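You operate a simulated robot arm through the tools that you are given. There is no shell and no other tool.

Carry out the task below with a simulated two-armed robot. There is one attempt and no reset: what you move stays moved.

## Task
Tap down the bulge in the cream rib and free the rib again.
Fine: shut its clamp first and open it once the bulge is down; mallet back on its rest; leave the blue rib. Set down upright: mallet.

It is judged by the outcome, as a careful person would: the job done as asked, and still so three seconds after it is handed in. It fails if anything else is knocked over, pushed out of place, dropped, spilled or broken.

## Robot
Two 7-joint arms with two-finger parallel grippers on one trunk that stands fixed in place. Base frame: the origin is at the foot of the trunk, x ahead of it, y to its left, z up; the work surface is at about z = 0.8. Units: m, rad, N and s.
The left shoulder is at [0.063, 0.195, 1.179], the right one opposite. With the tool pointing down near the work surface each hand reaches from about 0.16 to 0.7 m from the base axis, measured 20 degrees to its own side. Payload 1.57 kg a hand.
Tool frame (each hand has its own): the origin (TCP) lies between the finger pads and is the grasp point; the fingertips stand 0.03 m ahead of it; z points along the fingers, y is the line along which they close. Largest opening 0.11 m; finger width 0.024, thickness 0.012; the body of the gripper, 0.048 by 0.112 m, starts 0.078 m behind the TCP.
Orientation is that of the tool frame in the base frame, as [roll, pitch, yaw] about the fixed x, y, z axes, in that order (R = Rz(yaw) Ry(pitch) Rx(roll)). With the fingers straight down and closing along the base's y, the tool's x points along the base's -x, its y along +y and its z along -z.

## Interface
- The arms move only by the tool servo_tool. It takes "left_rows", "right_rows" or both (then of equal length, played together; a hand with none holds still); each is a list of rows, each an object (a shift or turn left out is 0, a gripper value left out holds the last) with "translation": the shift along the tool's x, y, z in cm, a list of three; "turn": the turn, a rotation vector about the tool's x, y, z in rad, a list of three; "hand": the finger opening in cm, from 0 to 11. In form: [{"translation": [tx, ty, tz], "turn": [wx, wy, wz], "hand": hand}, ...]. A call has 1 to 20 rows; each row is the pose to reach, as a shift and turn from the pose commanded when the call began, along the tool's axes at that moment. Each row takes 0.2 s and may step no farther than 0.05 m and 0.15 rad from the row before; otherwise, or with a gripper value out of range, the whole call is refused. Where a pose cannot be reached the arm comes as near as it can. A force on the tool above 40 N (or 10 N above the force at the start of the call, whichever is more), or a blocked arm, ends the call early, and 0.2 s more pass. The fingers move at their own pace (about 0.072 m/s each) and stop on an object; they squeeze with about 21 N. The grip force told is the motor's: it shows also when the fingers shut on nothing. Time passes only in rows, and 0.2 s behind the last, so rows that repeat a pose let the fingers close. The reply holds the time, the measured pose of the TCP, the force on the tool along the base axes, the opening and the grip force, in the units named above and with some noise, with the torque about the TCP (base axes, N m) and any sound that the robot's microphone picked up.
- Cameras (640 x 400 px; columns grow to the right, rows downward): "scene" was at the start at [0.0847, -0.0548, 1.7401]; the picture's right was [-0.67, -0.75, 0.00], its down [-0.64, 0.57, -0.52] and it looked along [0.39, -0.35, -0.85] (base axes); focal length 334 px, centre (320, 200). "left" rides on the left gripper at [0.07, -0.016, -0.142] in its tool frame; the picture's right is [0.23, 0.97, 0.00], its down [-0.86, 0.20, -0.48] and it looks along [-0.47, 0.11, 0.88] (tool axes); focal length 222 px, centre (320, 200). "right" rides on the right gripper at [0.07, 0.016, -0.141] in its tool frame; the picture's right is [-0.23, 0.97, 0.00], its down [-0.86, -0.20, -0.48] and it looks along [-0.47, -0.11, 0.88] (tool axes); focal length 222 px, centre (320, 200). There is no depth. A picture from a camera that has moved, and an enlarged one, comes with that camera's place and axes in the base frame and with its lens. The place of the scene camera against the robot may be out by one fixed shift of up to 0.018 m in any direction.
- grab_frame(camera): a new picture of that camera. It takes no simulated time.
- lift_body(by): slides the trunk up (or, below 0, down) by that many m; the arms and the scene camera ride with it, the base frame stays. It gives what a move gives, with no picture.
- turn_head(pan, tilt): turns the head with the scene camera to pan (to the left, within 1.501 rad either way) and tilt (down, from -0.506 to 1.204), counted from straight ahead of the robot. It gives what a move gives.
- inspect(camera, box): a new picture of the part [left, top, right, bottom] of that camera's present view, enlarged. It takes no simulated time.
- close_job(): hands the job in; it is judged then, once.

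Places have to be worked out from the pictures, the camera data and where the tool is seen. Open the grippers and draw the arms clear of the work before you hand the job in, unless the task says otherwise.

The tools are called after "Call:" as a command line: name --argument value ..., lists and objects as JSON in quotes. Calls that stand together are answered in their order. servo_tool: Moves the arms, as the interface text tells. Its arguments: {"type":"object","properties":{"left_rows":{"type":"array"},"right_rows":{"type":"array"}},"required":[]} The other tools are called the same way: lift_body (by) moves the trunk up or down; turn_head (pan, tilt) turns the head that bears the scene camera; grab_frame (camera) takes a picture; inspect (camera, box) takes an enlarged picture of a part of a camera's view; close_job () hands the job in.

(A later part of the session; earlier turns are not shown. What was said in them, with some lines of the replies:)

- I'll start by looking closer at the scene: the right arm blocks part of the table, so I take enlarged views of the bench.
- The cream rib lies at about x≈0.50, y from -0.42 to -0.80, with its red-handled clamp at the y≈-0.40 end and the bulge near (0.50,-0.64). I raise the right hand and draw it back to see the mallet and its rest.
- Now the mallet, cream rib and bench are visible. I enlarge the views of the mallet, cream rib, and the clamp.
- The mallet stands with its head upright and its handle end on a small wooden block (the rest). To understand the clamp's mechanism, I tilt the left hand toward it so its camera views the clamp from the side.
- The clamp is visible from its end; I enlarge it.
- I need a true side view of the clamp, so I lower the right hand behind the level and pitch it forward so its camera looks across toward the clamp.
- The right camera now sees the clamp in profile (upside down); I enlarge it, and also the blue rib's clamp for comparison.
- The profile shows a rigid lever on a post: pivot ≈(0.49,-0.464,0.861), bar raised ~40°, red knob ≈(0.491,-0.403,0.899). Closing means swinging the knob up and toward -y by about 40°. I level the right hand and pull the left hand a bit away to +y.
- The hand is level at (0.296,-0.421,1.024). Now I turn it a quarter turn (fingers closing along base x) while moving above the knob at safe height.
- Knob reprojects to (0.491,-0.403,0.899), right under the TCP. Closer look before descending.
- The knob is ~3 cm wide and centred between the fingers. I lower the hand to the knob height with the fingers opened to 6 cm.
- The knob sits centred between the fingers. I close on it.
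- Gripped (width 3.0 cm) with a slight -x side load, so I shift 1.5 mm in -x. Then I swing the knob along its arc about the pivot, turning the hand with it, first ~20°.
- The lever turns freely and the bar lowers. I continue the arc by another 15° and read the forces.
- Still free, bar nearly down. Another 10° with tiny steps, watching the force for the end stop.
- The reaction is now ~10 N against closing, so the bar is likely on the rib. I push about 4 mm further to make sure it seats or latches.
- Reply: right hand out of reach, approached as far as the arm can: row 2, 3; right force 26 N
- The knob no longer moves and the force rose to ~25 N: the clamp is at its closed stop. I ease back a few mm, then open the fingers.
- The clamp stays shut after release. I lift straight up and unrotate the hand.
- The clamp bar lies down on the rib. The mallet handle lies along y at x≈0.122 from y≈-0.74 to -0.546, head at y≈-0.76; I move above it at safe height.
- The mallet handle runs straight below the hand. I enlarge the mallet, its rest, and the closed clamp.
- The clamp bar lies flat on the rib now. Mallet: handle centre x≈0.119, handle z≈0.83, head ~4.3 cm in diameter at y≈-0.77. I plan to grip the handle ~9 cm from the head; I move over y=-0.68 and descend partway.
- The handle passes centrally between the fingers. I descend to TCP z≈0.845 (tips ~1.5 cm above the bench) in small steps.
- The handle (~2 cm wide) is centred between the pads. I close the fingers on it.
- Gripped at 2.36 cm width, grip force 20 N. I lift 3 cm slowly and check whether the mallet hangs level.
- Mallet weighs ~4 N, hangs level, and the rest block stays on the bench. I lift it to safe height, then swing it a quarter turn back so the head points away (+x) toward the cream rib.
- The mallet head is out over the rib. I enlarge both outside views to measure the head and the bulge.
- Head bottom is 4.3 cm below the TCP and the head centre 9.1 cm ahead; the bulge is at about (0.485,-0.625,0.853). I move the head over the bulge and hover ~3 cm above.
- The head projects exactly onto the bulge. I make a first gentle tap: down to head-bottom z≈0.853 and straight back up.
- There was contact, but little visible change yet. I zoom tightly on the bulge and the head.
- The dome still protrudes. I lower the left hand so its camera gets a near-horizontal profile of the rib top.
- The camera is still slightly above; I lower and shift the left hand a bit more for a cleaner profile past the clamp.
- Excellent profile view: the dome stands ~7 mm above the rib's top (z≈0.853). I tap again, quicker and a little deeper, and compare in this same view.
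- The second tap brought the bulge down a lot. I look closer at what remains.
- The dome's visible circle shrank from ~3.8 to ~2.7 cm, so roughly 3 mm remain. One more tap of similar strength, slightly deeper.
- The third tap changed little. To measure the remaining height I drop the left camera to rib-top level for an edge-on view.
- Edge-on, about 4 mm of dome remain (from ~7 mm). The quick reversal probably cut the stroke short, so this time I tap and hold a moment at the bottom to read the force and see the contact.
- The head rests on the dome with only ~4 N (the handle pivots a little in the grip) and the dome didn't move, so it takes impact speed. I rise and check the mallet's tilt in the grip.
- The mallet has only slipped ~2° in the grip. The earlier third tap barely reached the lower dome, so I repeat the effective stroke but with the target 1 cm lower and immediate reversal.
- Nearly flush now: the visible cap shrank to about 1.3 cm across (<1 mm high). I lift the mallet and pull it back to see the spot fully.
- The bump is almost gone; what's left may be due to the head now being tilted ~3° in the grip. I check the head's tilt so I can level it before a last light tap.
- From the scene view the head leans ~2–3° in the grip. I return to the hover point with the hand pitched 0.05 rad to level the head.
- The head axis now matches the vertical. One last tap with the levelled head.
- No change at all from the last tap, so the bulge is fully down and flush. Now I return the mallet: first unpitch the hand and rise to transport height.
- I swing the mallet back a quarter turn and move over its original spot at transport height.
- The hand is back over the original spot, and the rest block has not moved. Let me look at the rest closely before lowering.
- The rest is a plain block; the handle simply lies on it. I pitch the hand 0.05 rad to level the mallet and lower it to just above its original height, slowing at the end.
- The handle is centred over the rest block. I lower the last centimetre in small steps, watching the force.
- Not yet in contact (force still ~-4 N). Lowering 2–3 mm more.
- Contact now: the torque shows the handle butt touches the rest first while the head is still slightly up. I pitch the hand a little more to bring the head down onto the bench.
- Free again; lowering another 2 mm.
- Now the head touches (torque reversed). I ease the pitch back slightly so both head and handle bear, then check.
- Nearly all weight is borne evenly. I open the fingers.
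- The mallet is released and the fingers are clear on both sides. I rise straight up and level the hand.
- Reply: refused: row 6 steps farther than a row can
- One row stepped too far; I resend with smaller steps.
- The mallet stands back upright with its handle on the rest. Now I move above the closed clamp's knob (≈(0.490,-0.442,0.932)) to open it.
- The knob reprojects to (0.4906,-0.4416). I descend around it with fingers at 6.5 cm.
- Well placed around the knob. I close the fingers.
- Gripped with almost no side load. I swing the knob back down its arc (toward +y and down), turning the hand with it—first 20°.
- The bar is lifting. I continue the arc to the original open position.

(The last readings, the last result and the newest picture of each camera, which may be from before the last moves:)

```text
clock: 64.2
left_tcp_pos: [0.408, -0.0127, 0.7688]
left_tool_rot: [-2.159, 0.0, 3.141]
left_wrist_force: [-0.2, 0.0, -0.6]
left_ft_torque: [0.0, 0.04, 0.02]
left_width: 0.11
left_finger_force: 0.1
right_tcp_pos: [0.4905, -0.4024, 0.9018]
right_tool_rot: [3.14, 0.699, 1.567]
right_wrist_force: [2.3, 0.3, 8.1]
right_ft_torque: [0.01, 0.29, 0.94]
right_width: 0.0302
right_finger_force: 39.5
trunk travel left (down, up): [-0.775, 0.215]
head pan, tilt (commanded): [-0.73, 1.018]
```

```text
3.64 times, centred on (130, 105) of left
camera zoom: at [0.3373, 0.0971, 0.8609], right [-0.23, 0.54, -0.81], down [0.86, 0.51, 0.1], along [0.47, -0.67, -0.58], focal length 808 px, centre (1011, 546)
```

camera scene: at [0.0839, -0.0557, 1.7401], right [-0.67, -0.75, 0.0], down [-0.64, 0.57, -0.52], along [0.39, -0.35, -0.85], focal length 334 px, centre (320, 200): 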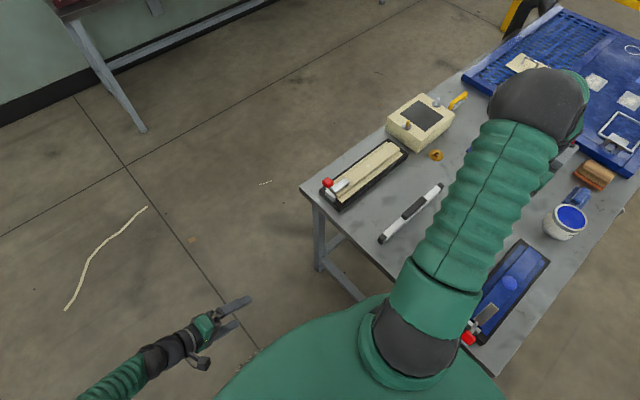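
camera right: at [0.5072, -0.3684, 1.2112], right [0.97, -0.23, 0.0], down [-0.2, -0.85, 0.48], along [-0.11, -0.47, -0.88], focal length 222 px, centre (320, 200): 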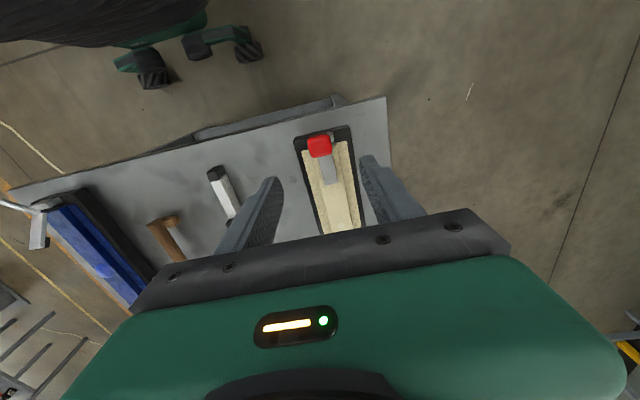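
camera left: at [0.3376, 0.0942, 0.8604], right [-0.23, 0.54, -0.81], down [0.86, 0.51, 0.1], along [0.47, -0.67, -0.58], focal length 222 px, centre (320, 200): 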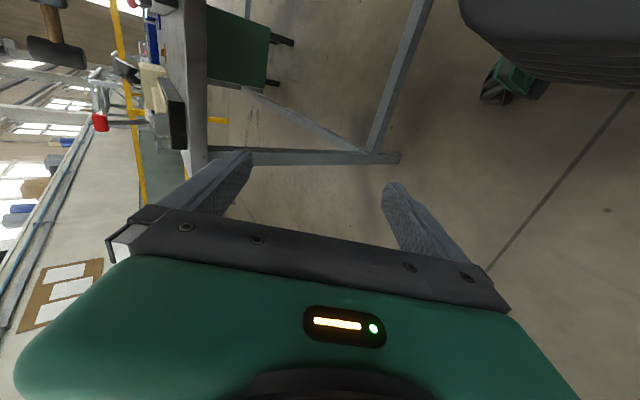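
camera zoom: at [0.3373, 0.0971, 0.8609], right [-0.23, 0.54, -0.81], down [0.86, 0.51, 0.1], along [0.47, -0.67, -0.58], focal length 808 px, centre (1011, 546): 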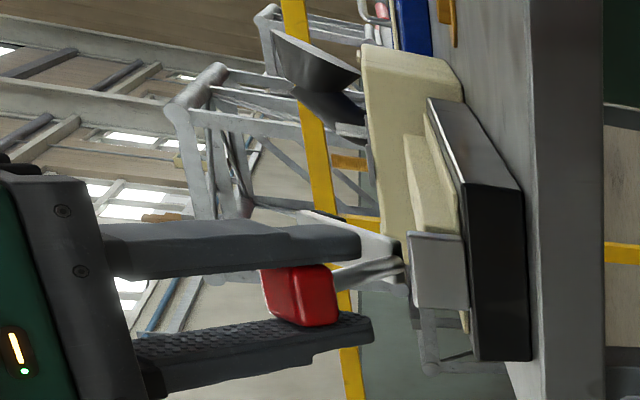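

The knob is back at its original open position (≈(-0.402, 0.902)). I release it.

Call:
servo_tool --right_rows '[{"hand": 1.5}, {"hand": 4.0}, {"hand": 6.5}, {"hand": 6.5}]'

Call:
inspect --camera "left" --box '[60, 50, 200, 160]'

Call:
grab_frame --camera "right"

```text
clock: 65.2
left_tcp_pos: [0.4074, -0.0135, 0.7673]
left_tool_rot: [-2.16, 0.0, -3.141]
left_wrist_force: [-1.0, 0.3, -1.0]
left_ft_torque: [0.01, -0.03, -0.01]
left_width: 0.1099
left_finger_force: 0.0
right_tcp_pos: [0.4899, -0.4029, 0.9011]
right_tool_rot: [3.142, 0.698, 1.568]
right_wrist_force: [0.3, -0.4, -0.3]
right_ft_torque: [0.0, 0.01, 0.0]
right_width: 0.0649
right_finger_force: 0.1
trunk travel left (down, up): [-0.775, 0.215]
head pan, tilt (commanded): [-0.73, 1.018]
```

```text
3.64 times, centred on (130, 105) of left
camera zoom: at [0.3372, 0.0962, 0.8602], right [-0.23, 0.54, -0.81], down [0.86, 0.51, 0.1], along [0.47, -0.67, -0.58], focal length 808 px, centre (1011, 546)
```

zoom: 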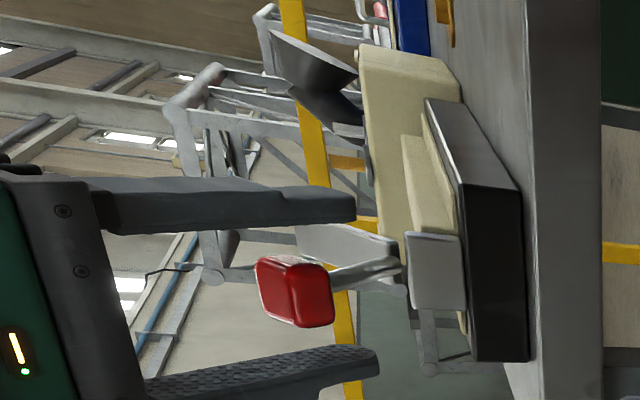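

```text
taken
camera right: at [0.5068, -0.258, 0.9634], right [0.97, -0.18, 0.15], down [-0.2, -0.35, 0.92], along [-0.11, -0.92, -0.37], focal length 222 px, centre (320, 200)
```

right: 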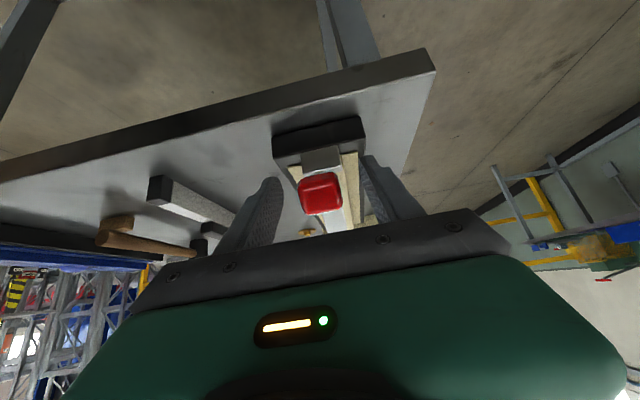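

The lever stays open. I withdraw along the finger direction (back and up), then level the hand.

Call:
servo_tool --right_rows '[{"translation": [0, 0, -2]}, {"translation": [0, 0, -5]}, {"translation": [0, 0, -9]}, {"translation": [0, 0, -12]}, {"translation": [-2, 0, -15], "turn": [0, 0.14, 0]}, {"translation": [-4, 0, -17], "turn": [0, 0.28, 0]}, {"translation": [-6, 0, -19], "turn": [0, 0.42, 0]}, {"translation": [-7, 0, -20], "turn": [0, 0.56, 0]}, {"translation": [-7, 0, -20], "turn": [0, 0.7, 0]}, {"translation": [-7, 0, -20], "turn": [0, 0.7, 0]}]'

Call:
grab_frame --camera "right"

Call:
grab_frame --camera "scene"

Call:
grab_frame --camera "left"

```text
clock: 66.1
left_tcp_pos: [0.4047, -0.0137, 0.7718]
left_tool_rot: [-2.16, 0.006, -3.14]
left_wrist_force: [-0.5, 0.8, 0.1]
left_ft_torque: [0.03, -0.02, 0.02]
left_width: 0.11
left_finger_force: 0.0
right_tcp_pos: [0.4459, -0.4274, 0.9727]
right_tool_rot: [-3.132, 0.709, 1.379]
right_wrist_force: [-0.6, -0.6, 0.0]
right_ft_torque: [-0.01, -0.02, -0.01]
right_width: 0.0652
right_finger_force: 0.1
trunk travel left (down, up): [-0.775, 0.215]
head pan, tilt (commanded): [-0.73, 1.018]
stopped in row 4 (right hand): the arm was blocked; the commanded pose is now the measured one
```

```text
taken
camera right: at [0.4906, -0.2862, 1.0341], right [0.92, -0.36, 0.14], down [-0.26, -0.29, 0.92], along [-0.29, -0.89, -0.36], focal length 222 px, centre (320, 200)
```

right: 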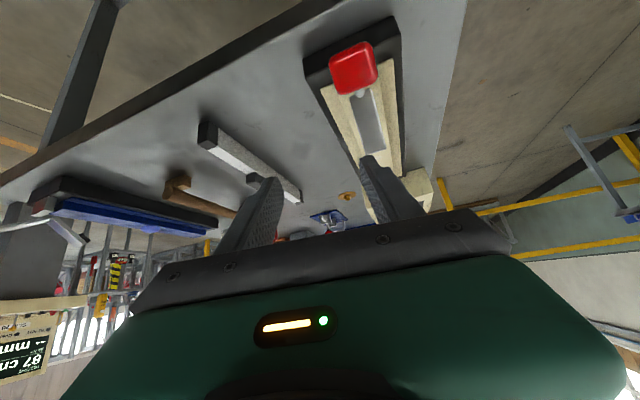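

```text
taken
camera scene: at [0.0821, -0.0508, 1.7434], right [-0.67, -0.75, 0.0], down [-0.64, 0.57, -0.53], along [0.39, -0.35, -0.85], focal length 334 px, centre (320, 200)
```

scene: 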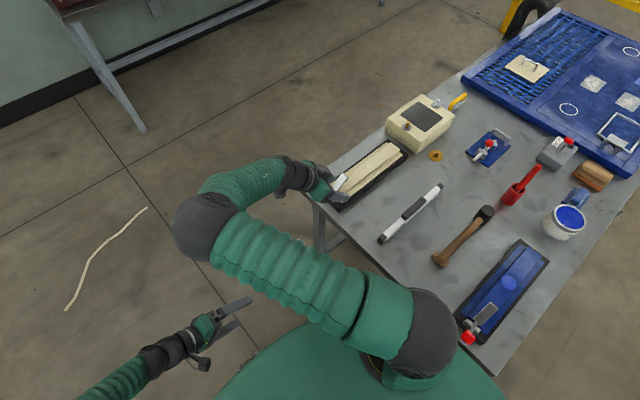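

```text
taken
camera left: at [0.3338, 0.0962, 0.865], right [-0.22, 0.54, -0.81], down [0.85, 0.51, 0.1], along [0.47, -0.67, -0.58], focal length 222 px, centre (320, 200)
```

left: 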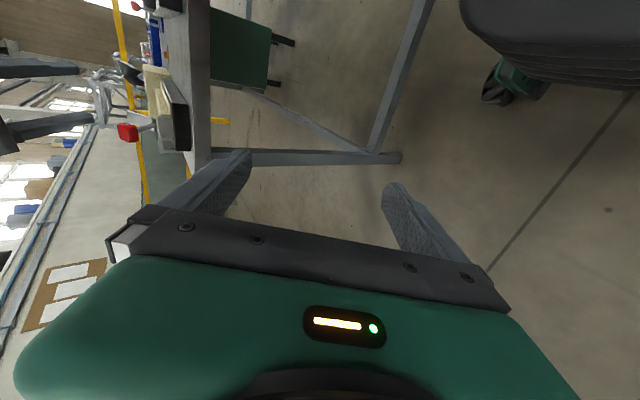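

The right arm got blocked (the elbow swung inward against the body). Before moving further, I check the clamp and surroundings.

Call:
inspect --camera "right" --box '[280, 10, 440, 190]'

Call:
inspect --camera "scene" --box '[160, 130, 480, 380]'

Call:
inspect --camera "left" --box '[60, 50, 200, 160]'

```text
2.22 times, centred on (360, 100) of right
camera zoom: at [0.4906, -0.2862, 1.0341], right [0.92, -0.36, 0.14], down [-0.26, -0.29, 0.92], along [-0.29, -0.89, -0.36], focal length 494 px, centre (231, 422)
```

zoom: 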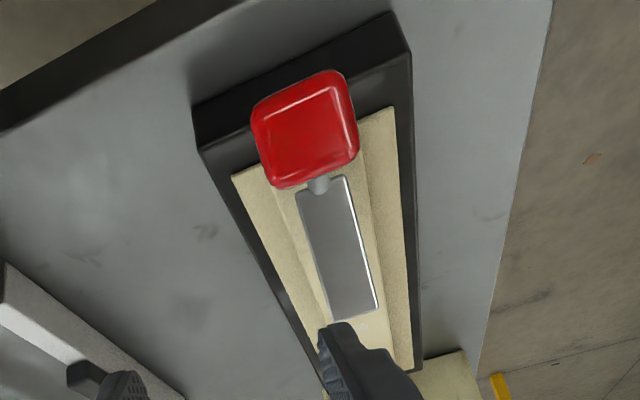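

```text
1.60 times, centred on (320, 255) of scene
camera zoom: at [0.0821, -0.0508, 1.7434], right [-0.67, -0.75, 0.0], down [-0.64, 0.57, -0.53], along [0.39, -0.35, -0.85], focal length 534 px, centre (320, 112)
```

zoom: 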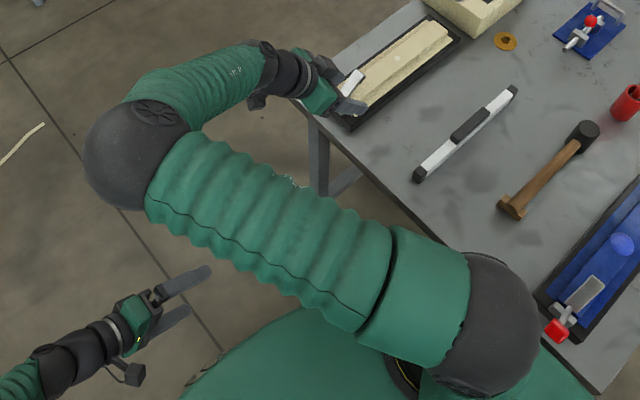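

```text
3.64 times, centred on (130, 105) of left
camera zoom: at [0.3338, 0.0962, 0.865], right [-0.22, 0.54, -0.81], down [0.85, 0.51, 0.1], along [0.47, -0.67, -0.58], focal length 808 px, centre (1011, 546)
```

zoom: 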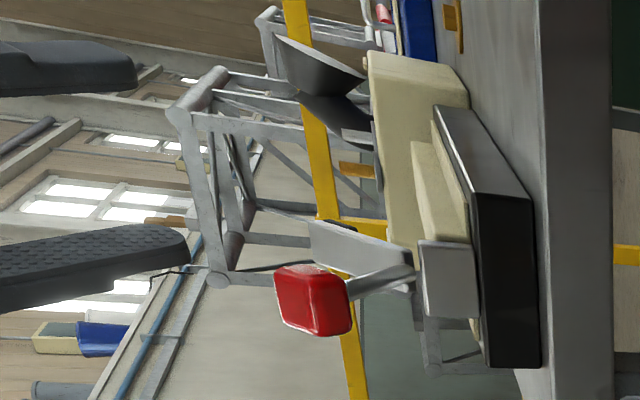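

The clamp is open and the tray undisturbed; the hand is clear above it. The elbow seems to have been mid-swing; I hold still for a moment to check it's stable.

Call:
servo_tool --right_rows '[{"translation": [0, 0, 0]}, {"translation": [0, 0, 0]}]'

Call:
grab_frame --camera "scene"

```text
clock: 66.7
left_tcp_pos: [0.4051, -0.0146, 0.7704]
left_tool_rot: [-2.161, 0.003, 3.141]
left_wrist_force: [-0.1, -0.1, -0.2]
left_ft_torque: [0.02, 0.0, 0.01]
left_width: 0.11
left_finger_force: 0.0
right_tcp_pos: [0.449, -0.4264, 0.9708]
right_tool_rot: [-3.136, 0.704, 1.379]
right_wrist_force: [-0.6, -0.3, 0.7]
right_ft_torque: [-0.04, -0.02, 0.0]
right_width: 0.0649
right_finger_force: 0.1
trunk travel left (down, up): [-0.775, 0.215]
head pan, tilt (commanded): [-0.73, 1.018]
```

```text
taken
camera scene: at [0.0847, -0.0511, 1.7416], right [-0.67, -0.75, 0.0], down [-0.64, 0.57, -0.52], along [0.39, -0.35, -0.85], focal length 334 px, centre (320, 200)
```

scene: 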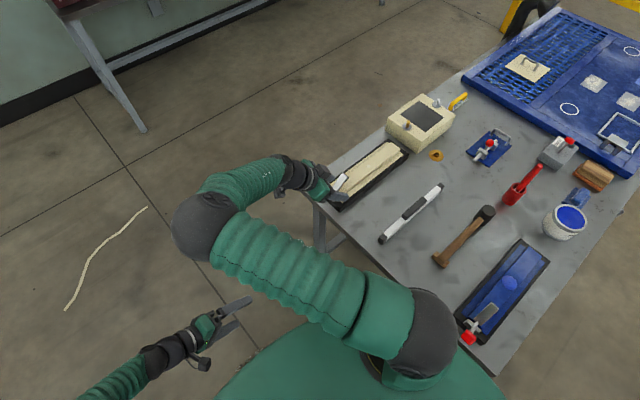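

Stable, though the trunk seems slightly loaded. I raise the hand slowly straight up, away from the clamp.

Call:
servo_tool --right_rows '[{"translation": [-0.65, 0, -0.76]}, {"translation": [-1.3, 0, -1.52]}, {"translation": [-2.0, 0, -2.3]}, {"translation": [-2.6, 0, -3.05]}, {"translation": [-3.2, 0, -3.8]}, {"translation": [-3.9, 0, -4.6]}]'

Call:
grab_frame --camera "scene"

```text
clock: 68.1
left_tcp_pos: [0.4064, -0.0145, 0.7684]
left_tool_rot: [-2.16, 0.001, -3.141]
left_wrist_force: [0.1, -0.9, 0.2]
left_ft_torque: [-0.01, -0.03, -0.01]
left_width: 0.1101
left_finger_force: 0.1
right_tcp_pos: [0.4436, -0.4328, 1.0273]
right_tool_rot: [-3.124, 0.713, 1.371]
right_wrist_force: [-0.2, -0.9, 0.1]
right_ft_torque: [0.0, 0.01, 0.01]
right_width: 0.065
right_finger_force: 0.0
trunk travel left (down, up): [-0.775, 0.215]
head pan, tilt (commanded): [-0.73, 1.018]
```

```text
taken
camera scene: at [0.0854, -0.051, 1.7395], right [-0.67, -0.75, 0.0], down [-0.64, 0.57, -0.52], along [0.39, -0.35, -0.85], focal length 334 px, centre (320, 200)
```

scene: 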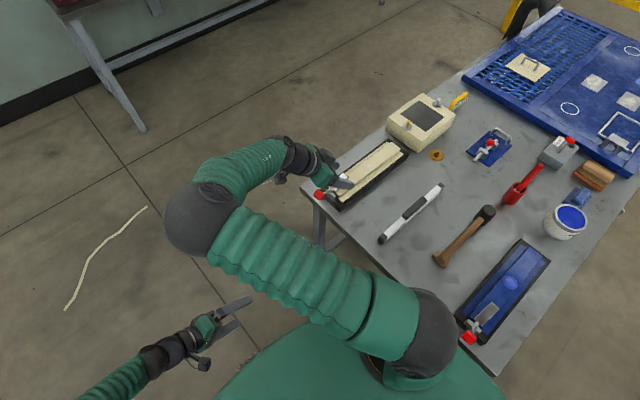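

All objects look undisturbed. I unpitch the hand gently while rising a bit more.

Call:
servo_tool --right_rows '[{"translation": [-0.5, 0, -0.6], "turn": [0, 0.08, 0]}, {"translation": [-1.0, 0, -1.2], "turn": [0, 0.16, 0]}, {"translation": [-1.5, 0, -1.8], "turn": [0, 0.24, 0]}, {"translation": [-2.0, 0, -2.4], "turn": [0, 0.32, 0]}, {"translation": [-2.5, 0, -3.0], "turn": [0, 0.4, 0]}, {"translation": [-3.0, 0, -3.6], "turn": [0, 0.48, 0]}, {"translation": [-3.5, 0, -4.2], "turn": [0, 0.56, 0]}, {"translation": [-4, 0, -4.8], "turn": [0, 0.64, 0]}, {"translation": [-4, 0, -4.8], "turn": [0, 0.71, 0]}]'

Call:
grab_frame --camera "scene"

Call:
grab_frame --camera "right"

```text
clock: 70.1
left_tcp_pos: [0.4072, -0.0149, 0.7696]
left_tool_rot: [-2.161, 0.002, 3.141]
left_wrist_force: [-0.2, 0.2, -0.5]
left_ft_torque: [0.0, -0.01, 0.04]
left_width: 0.1098
left_finger_force: 0.0
right_tcp_pos: [0.4515, -0.4245, 1.0915]
right_tool_rot: [-3.136, -0.007, 1.382]
right_wrist_force: [0.1, -0.2, 0.3]
right_ft_torque: [0.01, 0.0, -0.01]
right_width: 0.0648
right_finger_force: 0.0
trunk travel left (down, up): [-0.775, 0.215]
head pan, tilt (commanded): [-0.73, 1.018]
```

```text
taken
camera scene: at [0.0855, -0.0535, 1.7401], right [-0.67, -0.75, 0.0], down [-0.64, 0.57, -0.52], along [0.39, -0.35, -0.85], focal length 334 px, centre (320, 200)
```

scene: 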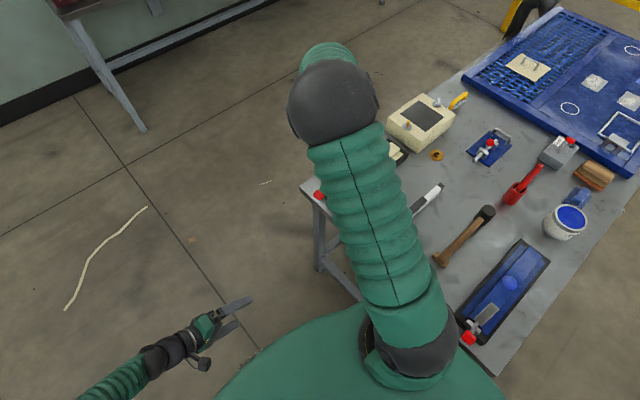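

```text
taken
camera right: at [0.4816, -0.3587, 1.2331], right [0.91, -0.41, -0.01], down [-0.35, -0.81, 0.47], along [-0.2, -0.43, -0.88], focal length 222 px, centre (320, 200)
```

right: 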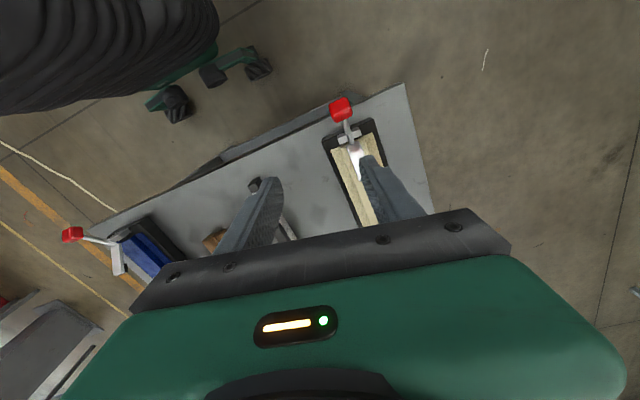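

The elbow is back in its usual place. I retract the right hand up and back toward the robot, turning it to its starting yaw, to inspect the result.

Call:
servo_tool --right_rows '[{"translation": [-0.3, -1, -1.5], "turn": [0, 0, -0.1]}, {"translation": [-1.0, -3, -3], "turn": [0, 0, -0.24]}, {"translation": [-1.7, -5, -4.5], "turn": [0, 0, -0.38]}, {"translation": [-2.4, -7, -6], "turn": [0, 0, -0.52]}, {"translation": [-3.1, -9.2, -7.5], "turn": [0, 0, -0.66]}, {"translation": [-3.8, -11.4, -9], "turn": [0, 0, -0.8]}, {"translation": [-4.5, -13.6, -10.5], "turn": [0, 0, -0.94]}, {"translation": [-5.3, -15.8, -12], "turn": [0, 0, -1.08]}, {"translation": [-6.0, -18, -13.5], "turn": [0, 0, -1.22]}, {"translation": [-6.8, -20.2, -15], "turn": [0, 0, -1.36]}, {"translation": [-7.5, -22.4, -16], "turn": [0, 0, -1.5]}, {"translation": [-8.3, -24.6, -17], "turn": [0, 0, -1.64]}, {"translation": [-8.3, -24.6, -17], "turn": [0, 0, -1.76]}, {"translation": [-8.3, -24.6, -17], "turn": [0, 0, -1.76]}]'

Call:
grab_frame --camera "right"

Call:
grab_frame --camera "scene"

```text
clock: 73.1
left_tcp_pos: [0.4067, -0.0135, 0.7678]
left_tool_rot: [-2.161, 0.001, 3.14]
left_wrist_force: [0.6, 0.0, -0.2]
left_ft_torque: [0.0, 0.01, 0.01]
left_width: 0.1099
left_finger_force: 0.2
right_tcp_pos: [0.1958, -0.4594, 1.2618]
right_tool_rot: [3.137, -0.007, -3.14]
right_wrist_force: [0.3, 0.5, 0.1]
right_ft_torque: [0.01, -0.03, 0.01]
right_width: 0.0651
right_finger_force: 0.0
trunk travel left (down, up): [-0.775, 0.215]
head pan, tilt (commanded): [-0.73, 1.018]
```

```text
taken
camera right: at [0.1265, -0.4431, 1.4038], right [0.23, 0.97, 0.0], down [0.86, -0.2, 0.47], along [0.46, -0.1, -0.88], focal length 222 px, centre (320, 200)
```

right: 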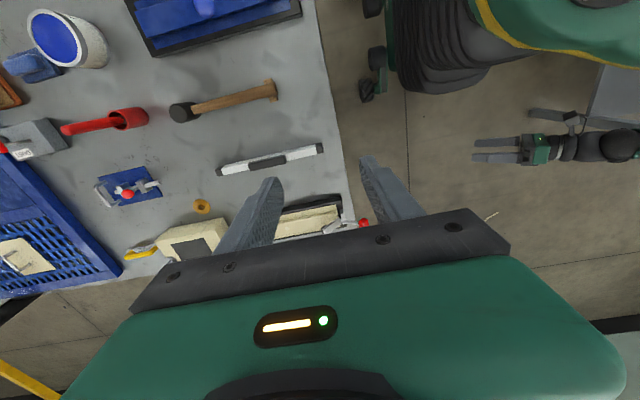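

```text
taken
camera scene: at [0.0843, -0.0524, 1.7402], right [-0.67, -0.75, 0.0], down [-0.64, 0.57, -0.52], along [0.39, -0.35, -0.85], focal length 334 px, centre (320, 200)
```

scene: 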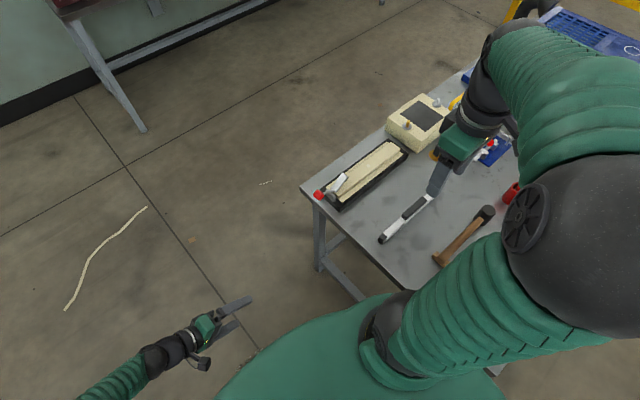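

The hand is back at its early viewing pose, so I can compare with the first pictures. Enlarging the rib/clamp and mallet.

Call:
inspect --camera "scene" --box '[300, 130, 420, 220]'

Call:
inspect --camera "right" --box '[140, 50, 370, 190]'

Call:
inspect --camera "left" --box '[90, 60, 200, 160]'

```text
4.44 times, centred on (360, 175) of scene
camera zoom: at [0.0843, -0.0524, 1.7402], right [-0.67, -0.75, 0.0], down [-0.64, 0.57, -0.52], along [0.39, -0.35, -0.85], focal length 1483 px, centre (142, 311)
```

zoom: 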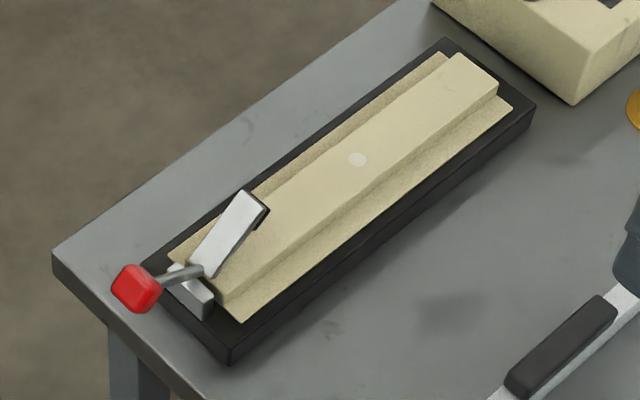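

```text
2.78 times, centred on (255, 120) of right
camera zoom: at [0.1265, -0.4431, 1.4038], right [0.23, 0.97, 0.0], down [0.86, -0.2, 0.47], along [0.46, -0.1, -0.88], focal length 618 px, centre (501, 423)
```

zoom: 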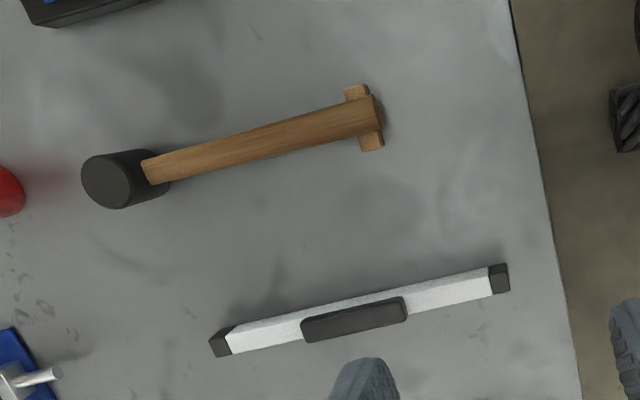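

```text
4.00 times, centred on (145, 110) of left
camera zoom: at [0.3356, 0.0953, 0.8611], right [-0.23, 0.54, -0.81], down [0.86, 0.51, 0.1], along [0.47, -0.67, -0.58], focal length 888 px, centre (1020, 560)
```

zoom: 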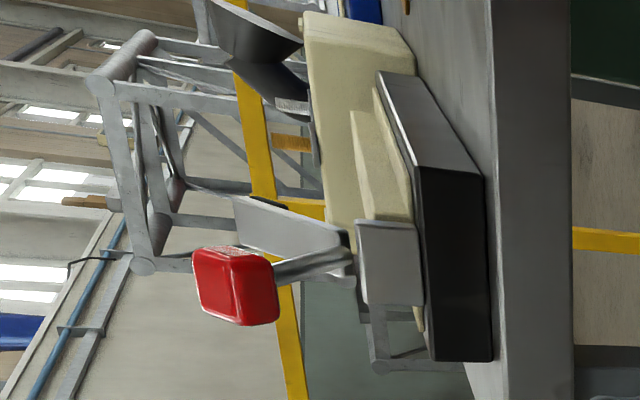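

The clamp is open exactly as at the start, the bulge is flush, and the mallet lies on its rest as before. Last, I open the right gripper fully and bring the left arm back up, clear of the bench.

Call:
servo_tool --left_rows '[{"translation": [0, -2, -1.3], "turn": [-0.1, 0, 0]}, {"translation": [0, -5, -3.4], "turn": [-0.24, 0, 0]}, {"translation": [0, -8.3, -5.6], "turn": [-0.38, 0, 0]}, {"translation": [0, -11.6, -7.8], "turn": [-0.52, 0, 0]}, {"translation": [0, -14.9, -10], "turn": [-0.66, 0, 0]}, {"translation": [0, -18, -12.1], "turn": [-0.8, 0, 0]}, {"translation": [0, -19.9, -13.4], "turn": [-0.94, 0, 0]}, {"translation": [0, -19.9, -13.4], "turn": [-0.98, 0, 0]}]' --right_rows '[{"hand": 8}, {"hand": 11}, {"hand": 11}, {"hand": 11}, {"hand": 11}, {"hand": 11}, {"hand": 11}, {"hand": 11}]'

Call:
grab_frame --camera "scene"

Call:
inspect --camera "right" --box '[0, 0, 380, 290]'

```text
clock: 75.1
left_tcp_pos: [0.424, 0.0139, 1.0155]
left_tool_rot: [-3.133, 0.012, -3.066]
left_wrist_force: [-0.2, -0.2, -0.5]
left_ft_torque: [-0.02, 0.02, -0.01]
left_width: 0.1102
left_finger_force: 0.1
right_tcp_pos: [0.1957, -0.4563, 1.2631]
right_tool_rot: [3.137, -0.004, -3.138]
right_wrist_force: [-0.1, 0.0, 0.8]
right_ft_torque: [0.0, 0.0, 0.03]
right_width: 0.1098
right_finger_force: 0.0
trunk travel left (down, up): [-0.775, 0.215]
head pan, tilt (commanded): [-0.73, 1.018]
stopped in row 8 (left hand): the arm was blocked; the commanded pose is now the measured one
```

```text
taken
camera scene: at [0.0838, -0.0518, 1.7403], right [-0.67, -0.75, 0.0], down [-0.64, 0.57, -0.52], along [0.39, -0.35, -0.85], focal length 334 px, centre (320, 200)
```

scene: 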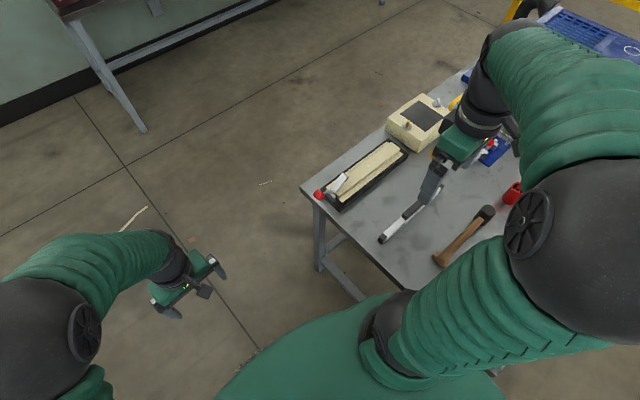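

```text
1.38 times, centred on (190, 145) of right
camera zoom: at [0.1261, -0.4403, 1.4046], right [0.23, 0.97, 0.0], down [0.86, -0.2, 0.47], along [0.46, -0.1, -0.88], focal length 306 px, centre (499, 276)
```

zoom: 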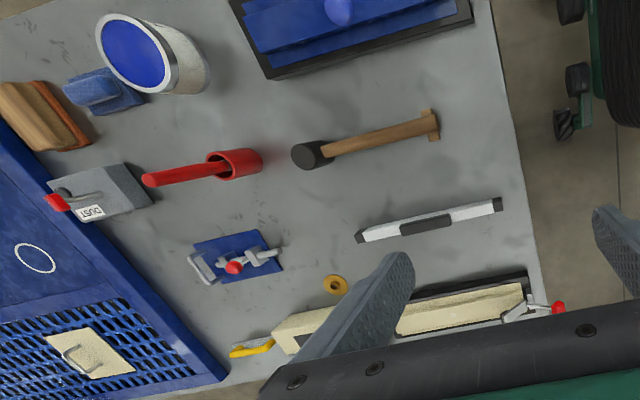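

Both arms are clear, the grippers open, and everything on the bench is in place. I let things settle for a moment and take one more look at the left arm.

Call:
servo_tool --left_rows '[{"translation": [0, 0, 0]}, {"translation": [0, 0, 0]}, {"translation": [0, 0, 0]}]'

Call:
inspect --camera "scene" --box '[300, 130, 500, 280]'

```text
clock: 75.9
left_tcp_pos: [0.4223, 0.0117, 1.014]
left_tool_rot: [-3.135, 0.013, -3.066]
left_wrist_force: [-0.5, -0.3, -0.3]
left_ft_torque: [-0.03, -0.01, 0.01]
left_width: 0.1099
left_finger_force: 0.1
right_tcp_pos: [0.194, -0.4583, 1.2628]
right_tool_rot: [3.136, -0.006, -3.139]
right_wrist_force: [0.6, -0.5, -1.3]
right_ft_torque: [-0.04, -0.01, 0.0]
right_width: 0.1102
right_finger_force: 0.0
trunk travel left (down, up): [-0.775, 0.215]
head pan, tilt (commanded): [-0.73, 1.018]
```

```text
2.67 times, centred on (400, 205) of scene
camera zoom: at [0.0831, -0.0538, 1.7402], right [-0.67, -0.75, 0.0], down [-0.64, 0.57, -0.52], along [0.39, -0.35, -0.85], focal length 890 px, centre (107, 187)
```

zoom: 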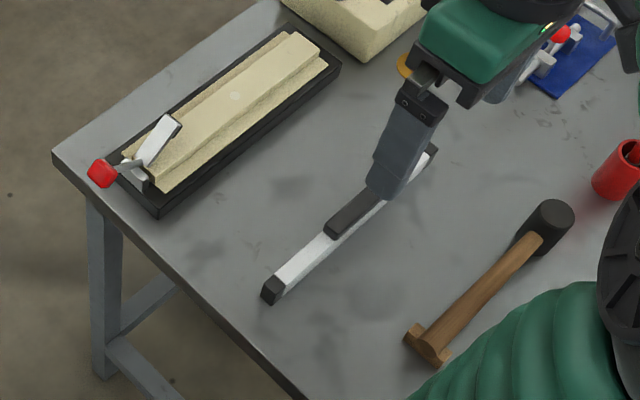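

Everything is at rest: the bulge in the cream rib is flush, its clamp is open, and the mallet stands upright on its rest. The blue rib is untouched and the arms are clear, so I hand the job in.

Call:
close_job

```text
The job is handed in.
```

I tapped down the bulge in the cream rib and opened its clamp again, so the rib is free.

- **Bulge:** I shut the clamp first, then tapped five times. The bulge stood about 7 mm proud. It now looks flush, with only a small disc about 1.3 cm across still visible. The last tap changed nothing, so I took it as fully down.
- **Clamp:** it is back in its original open position, and the rib's tray has not moved.
- **Mallet:** it is upright with its handle on the rest block, as it was at the start.
- **Blue rib and the rest of the bench:** I never touched the blue rib, and nothing else on the bench looks moved in the final pictures.

Twice an arm stopped partway through a move while I was drawing it back, first the right, then the left. Pictures taken afterwards showed nothing disturbed. Both grippers are open and both arms are clear of the work.
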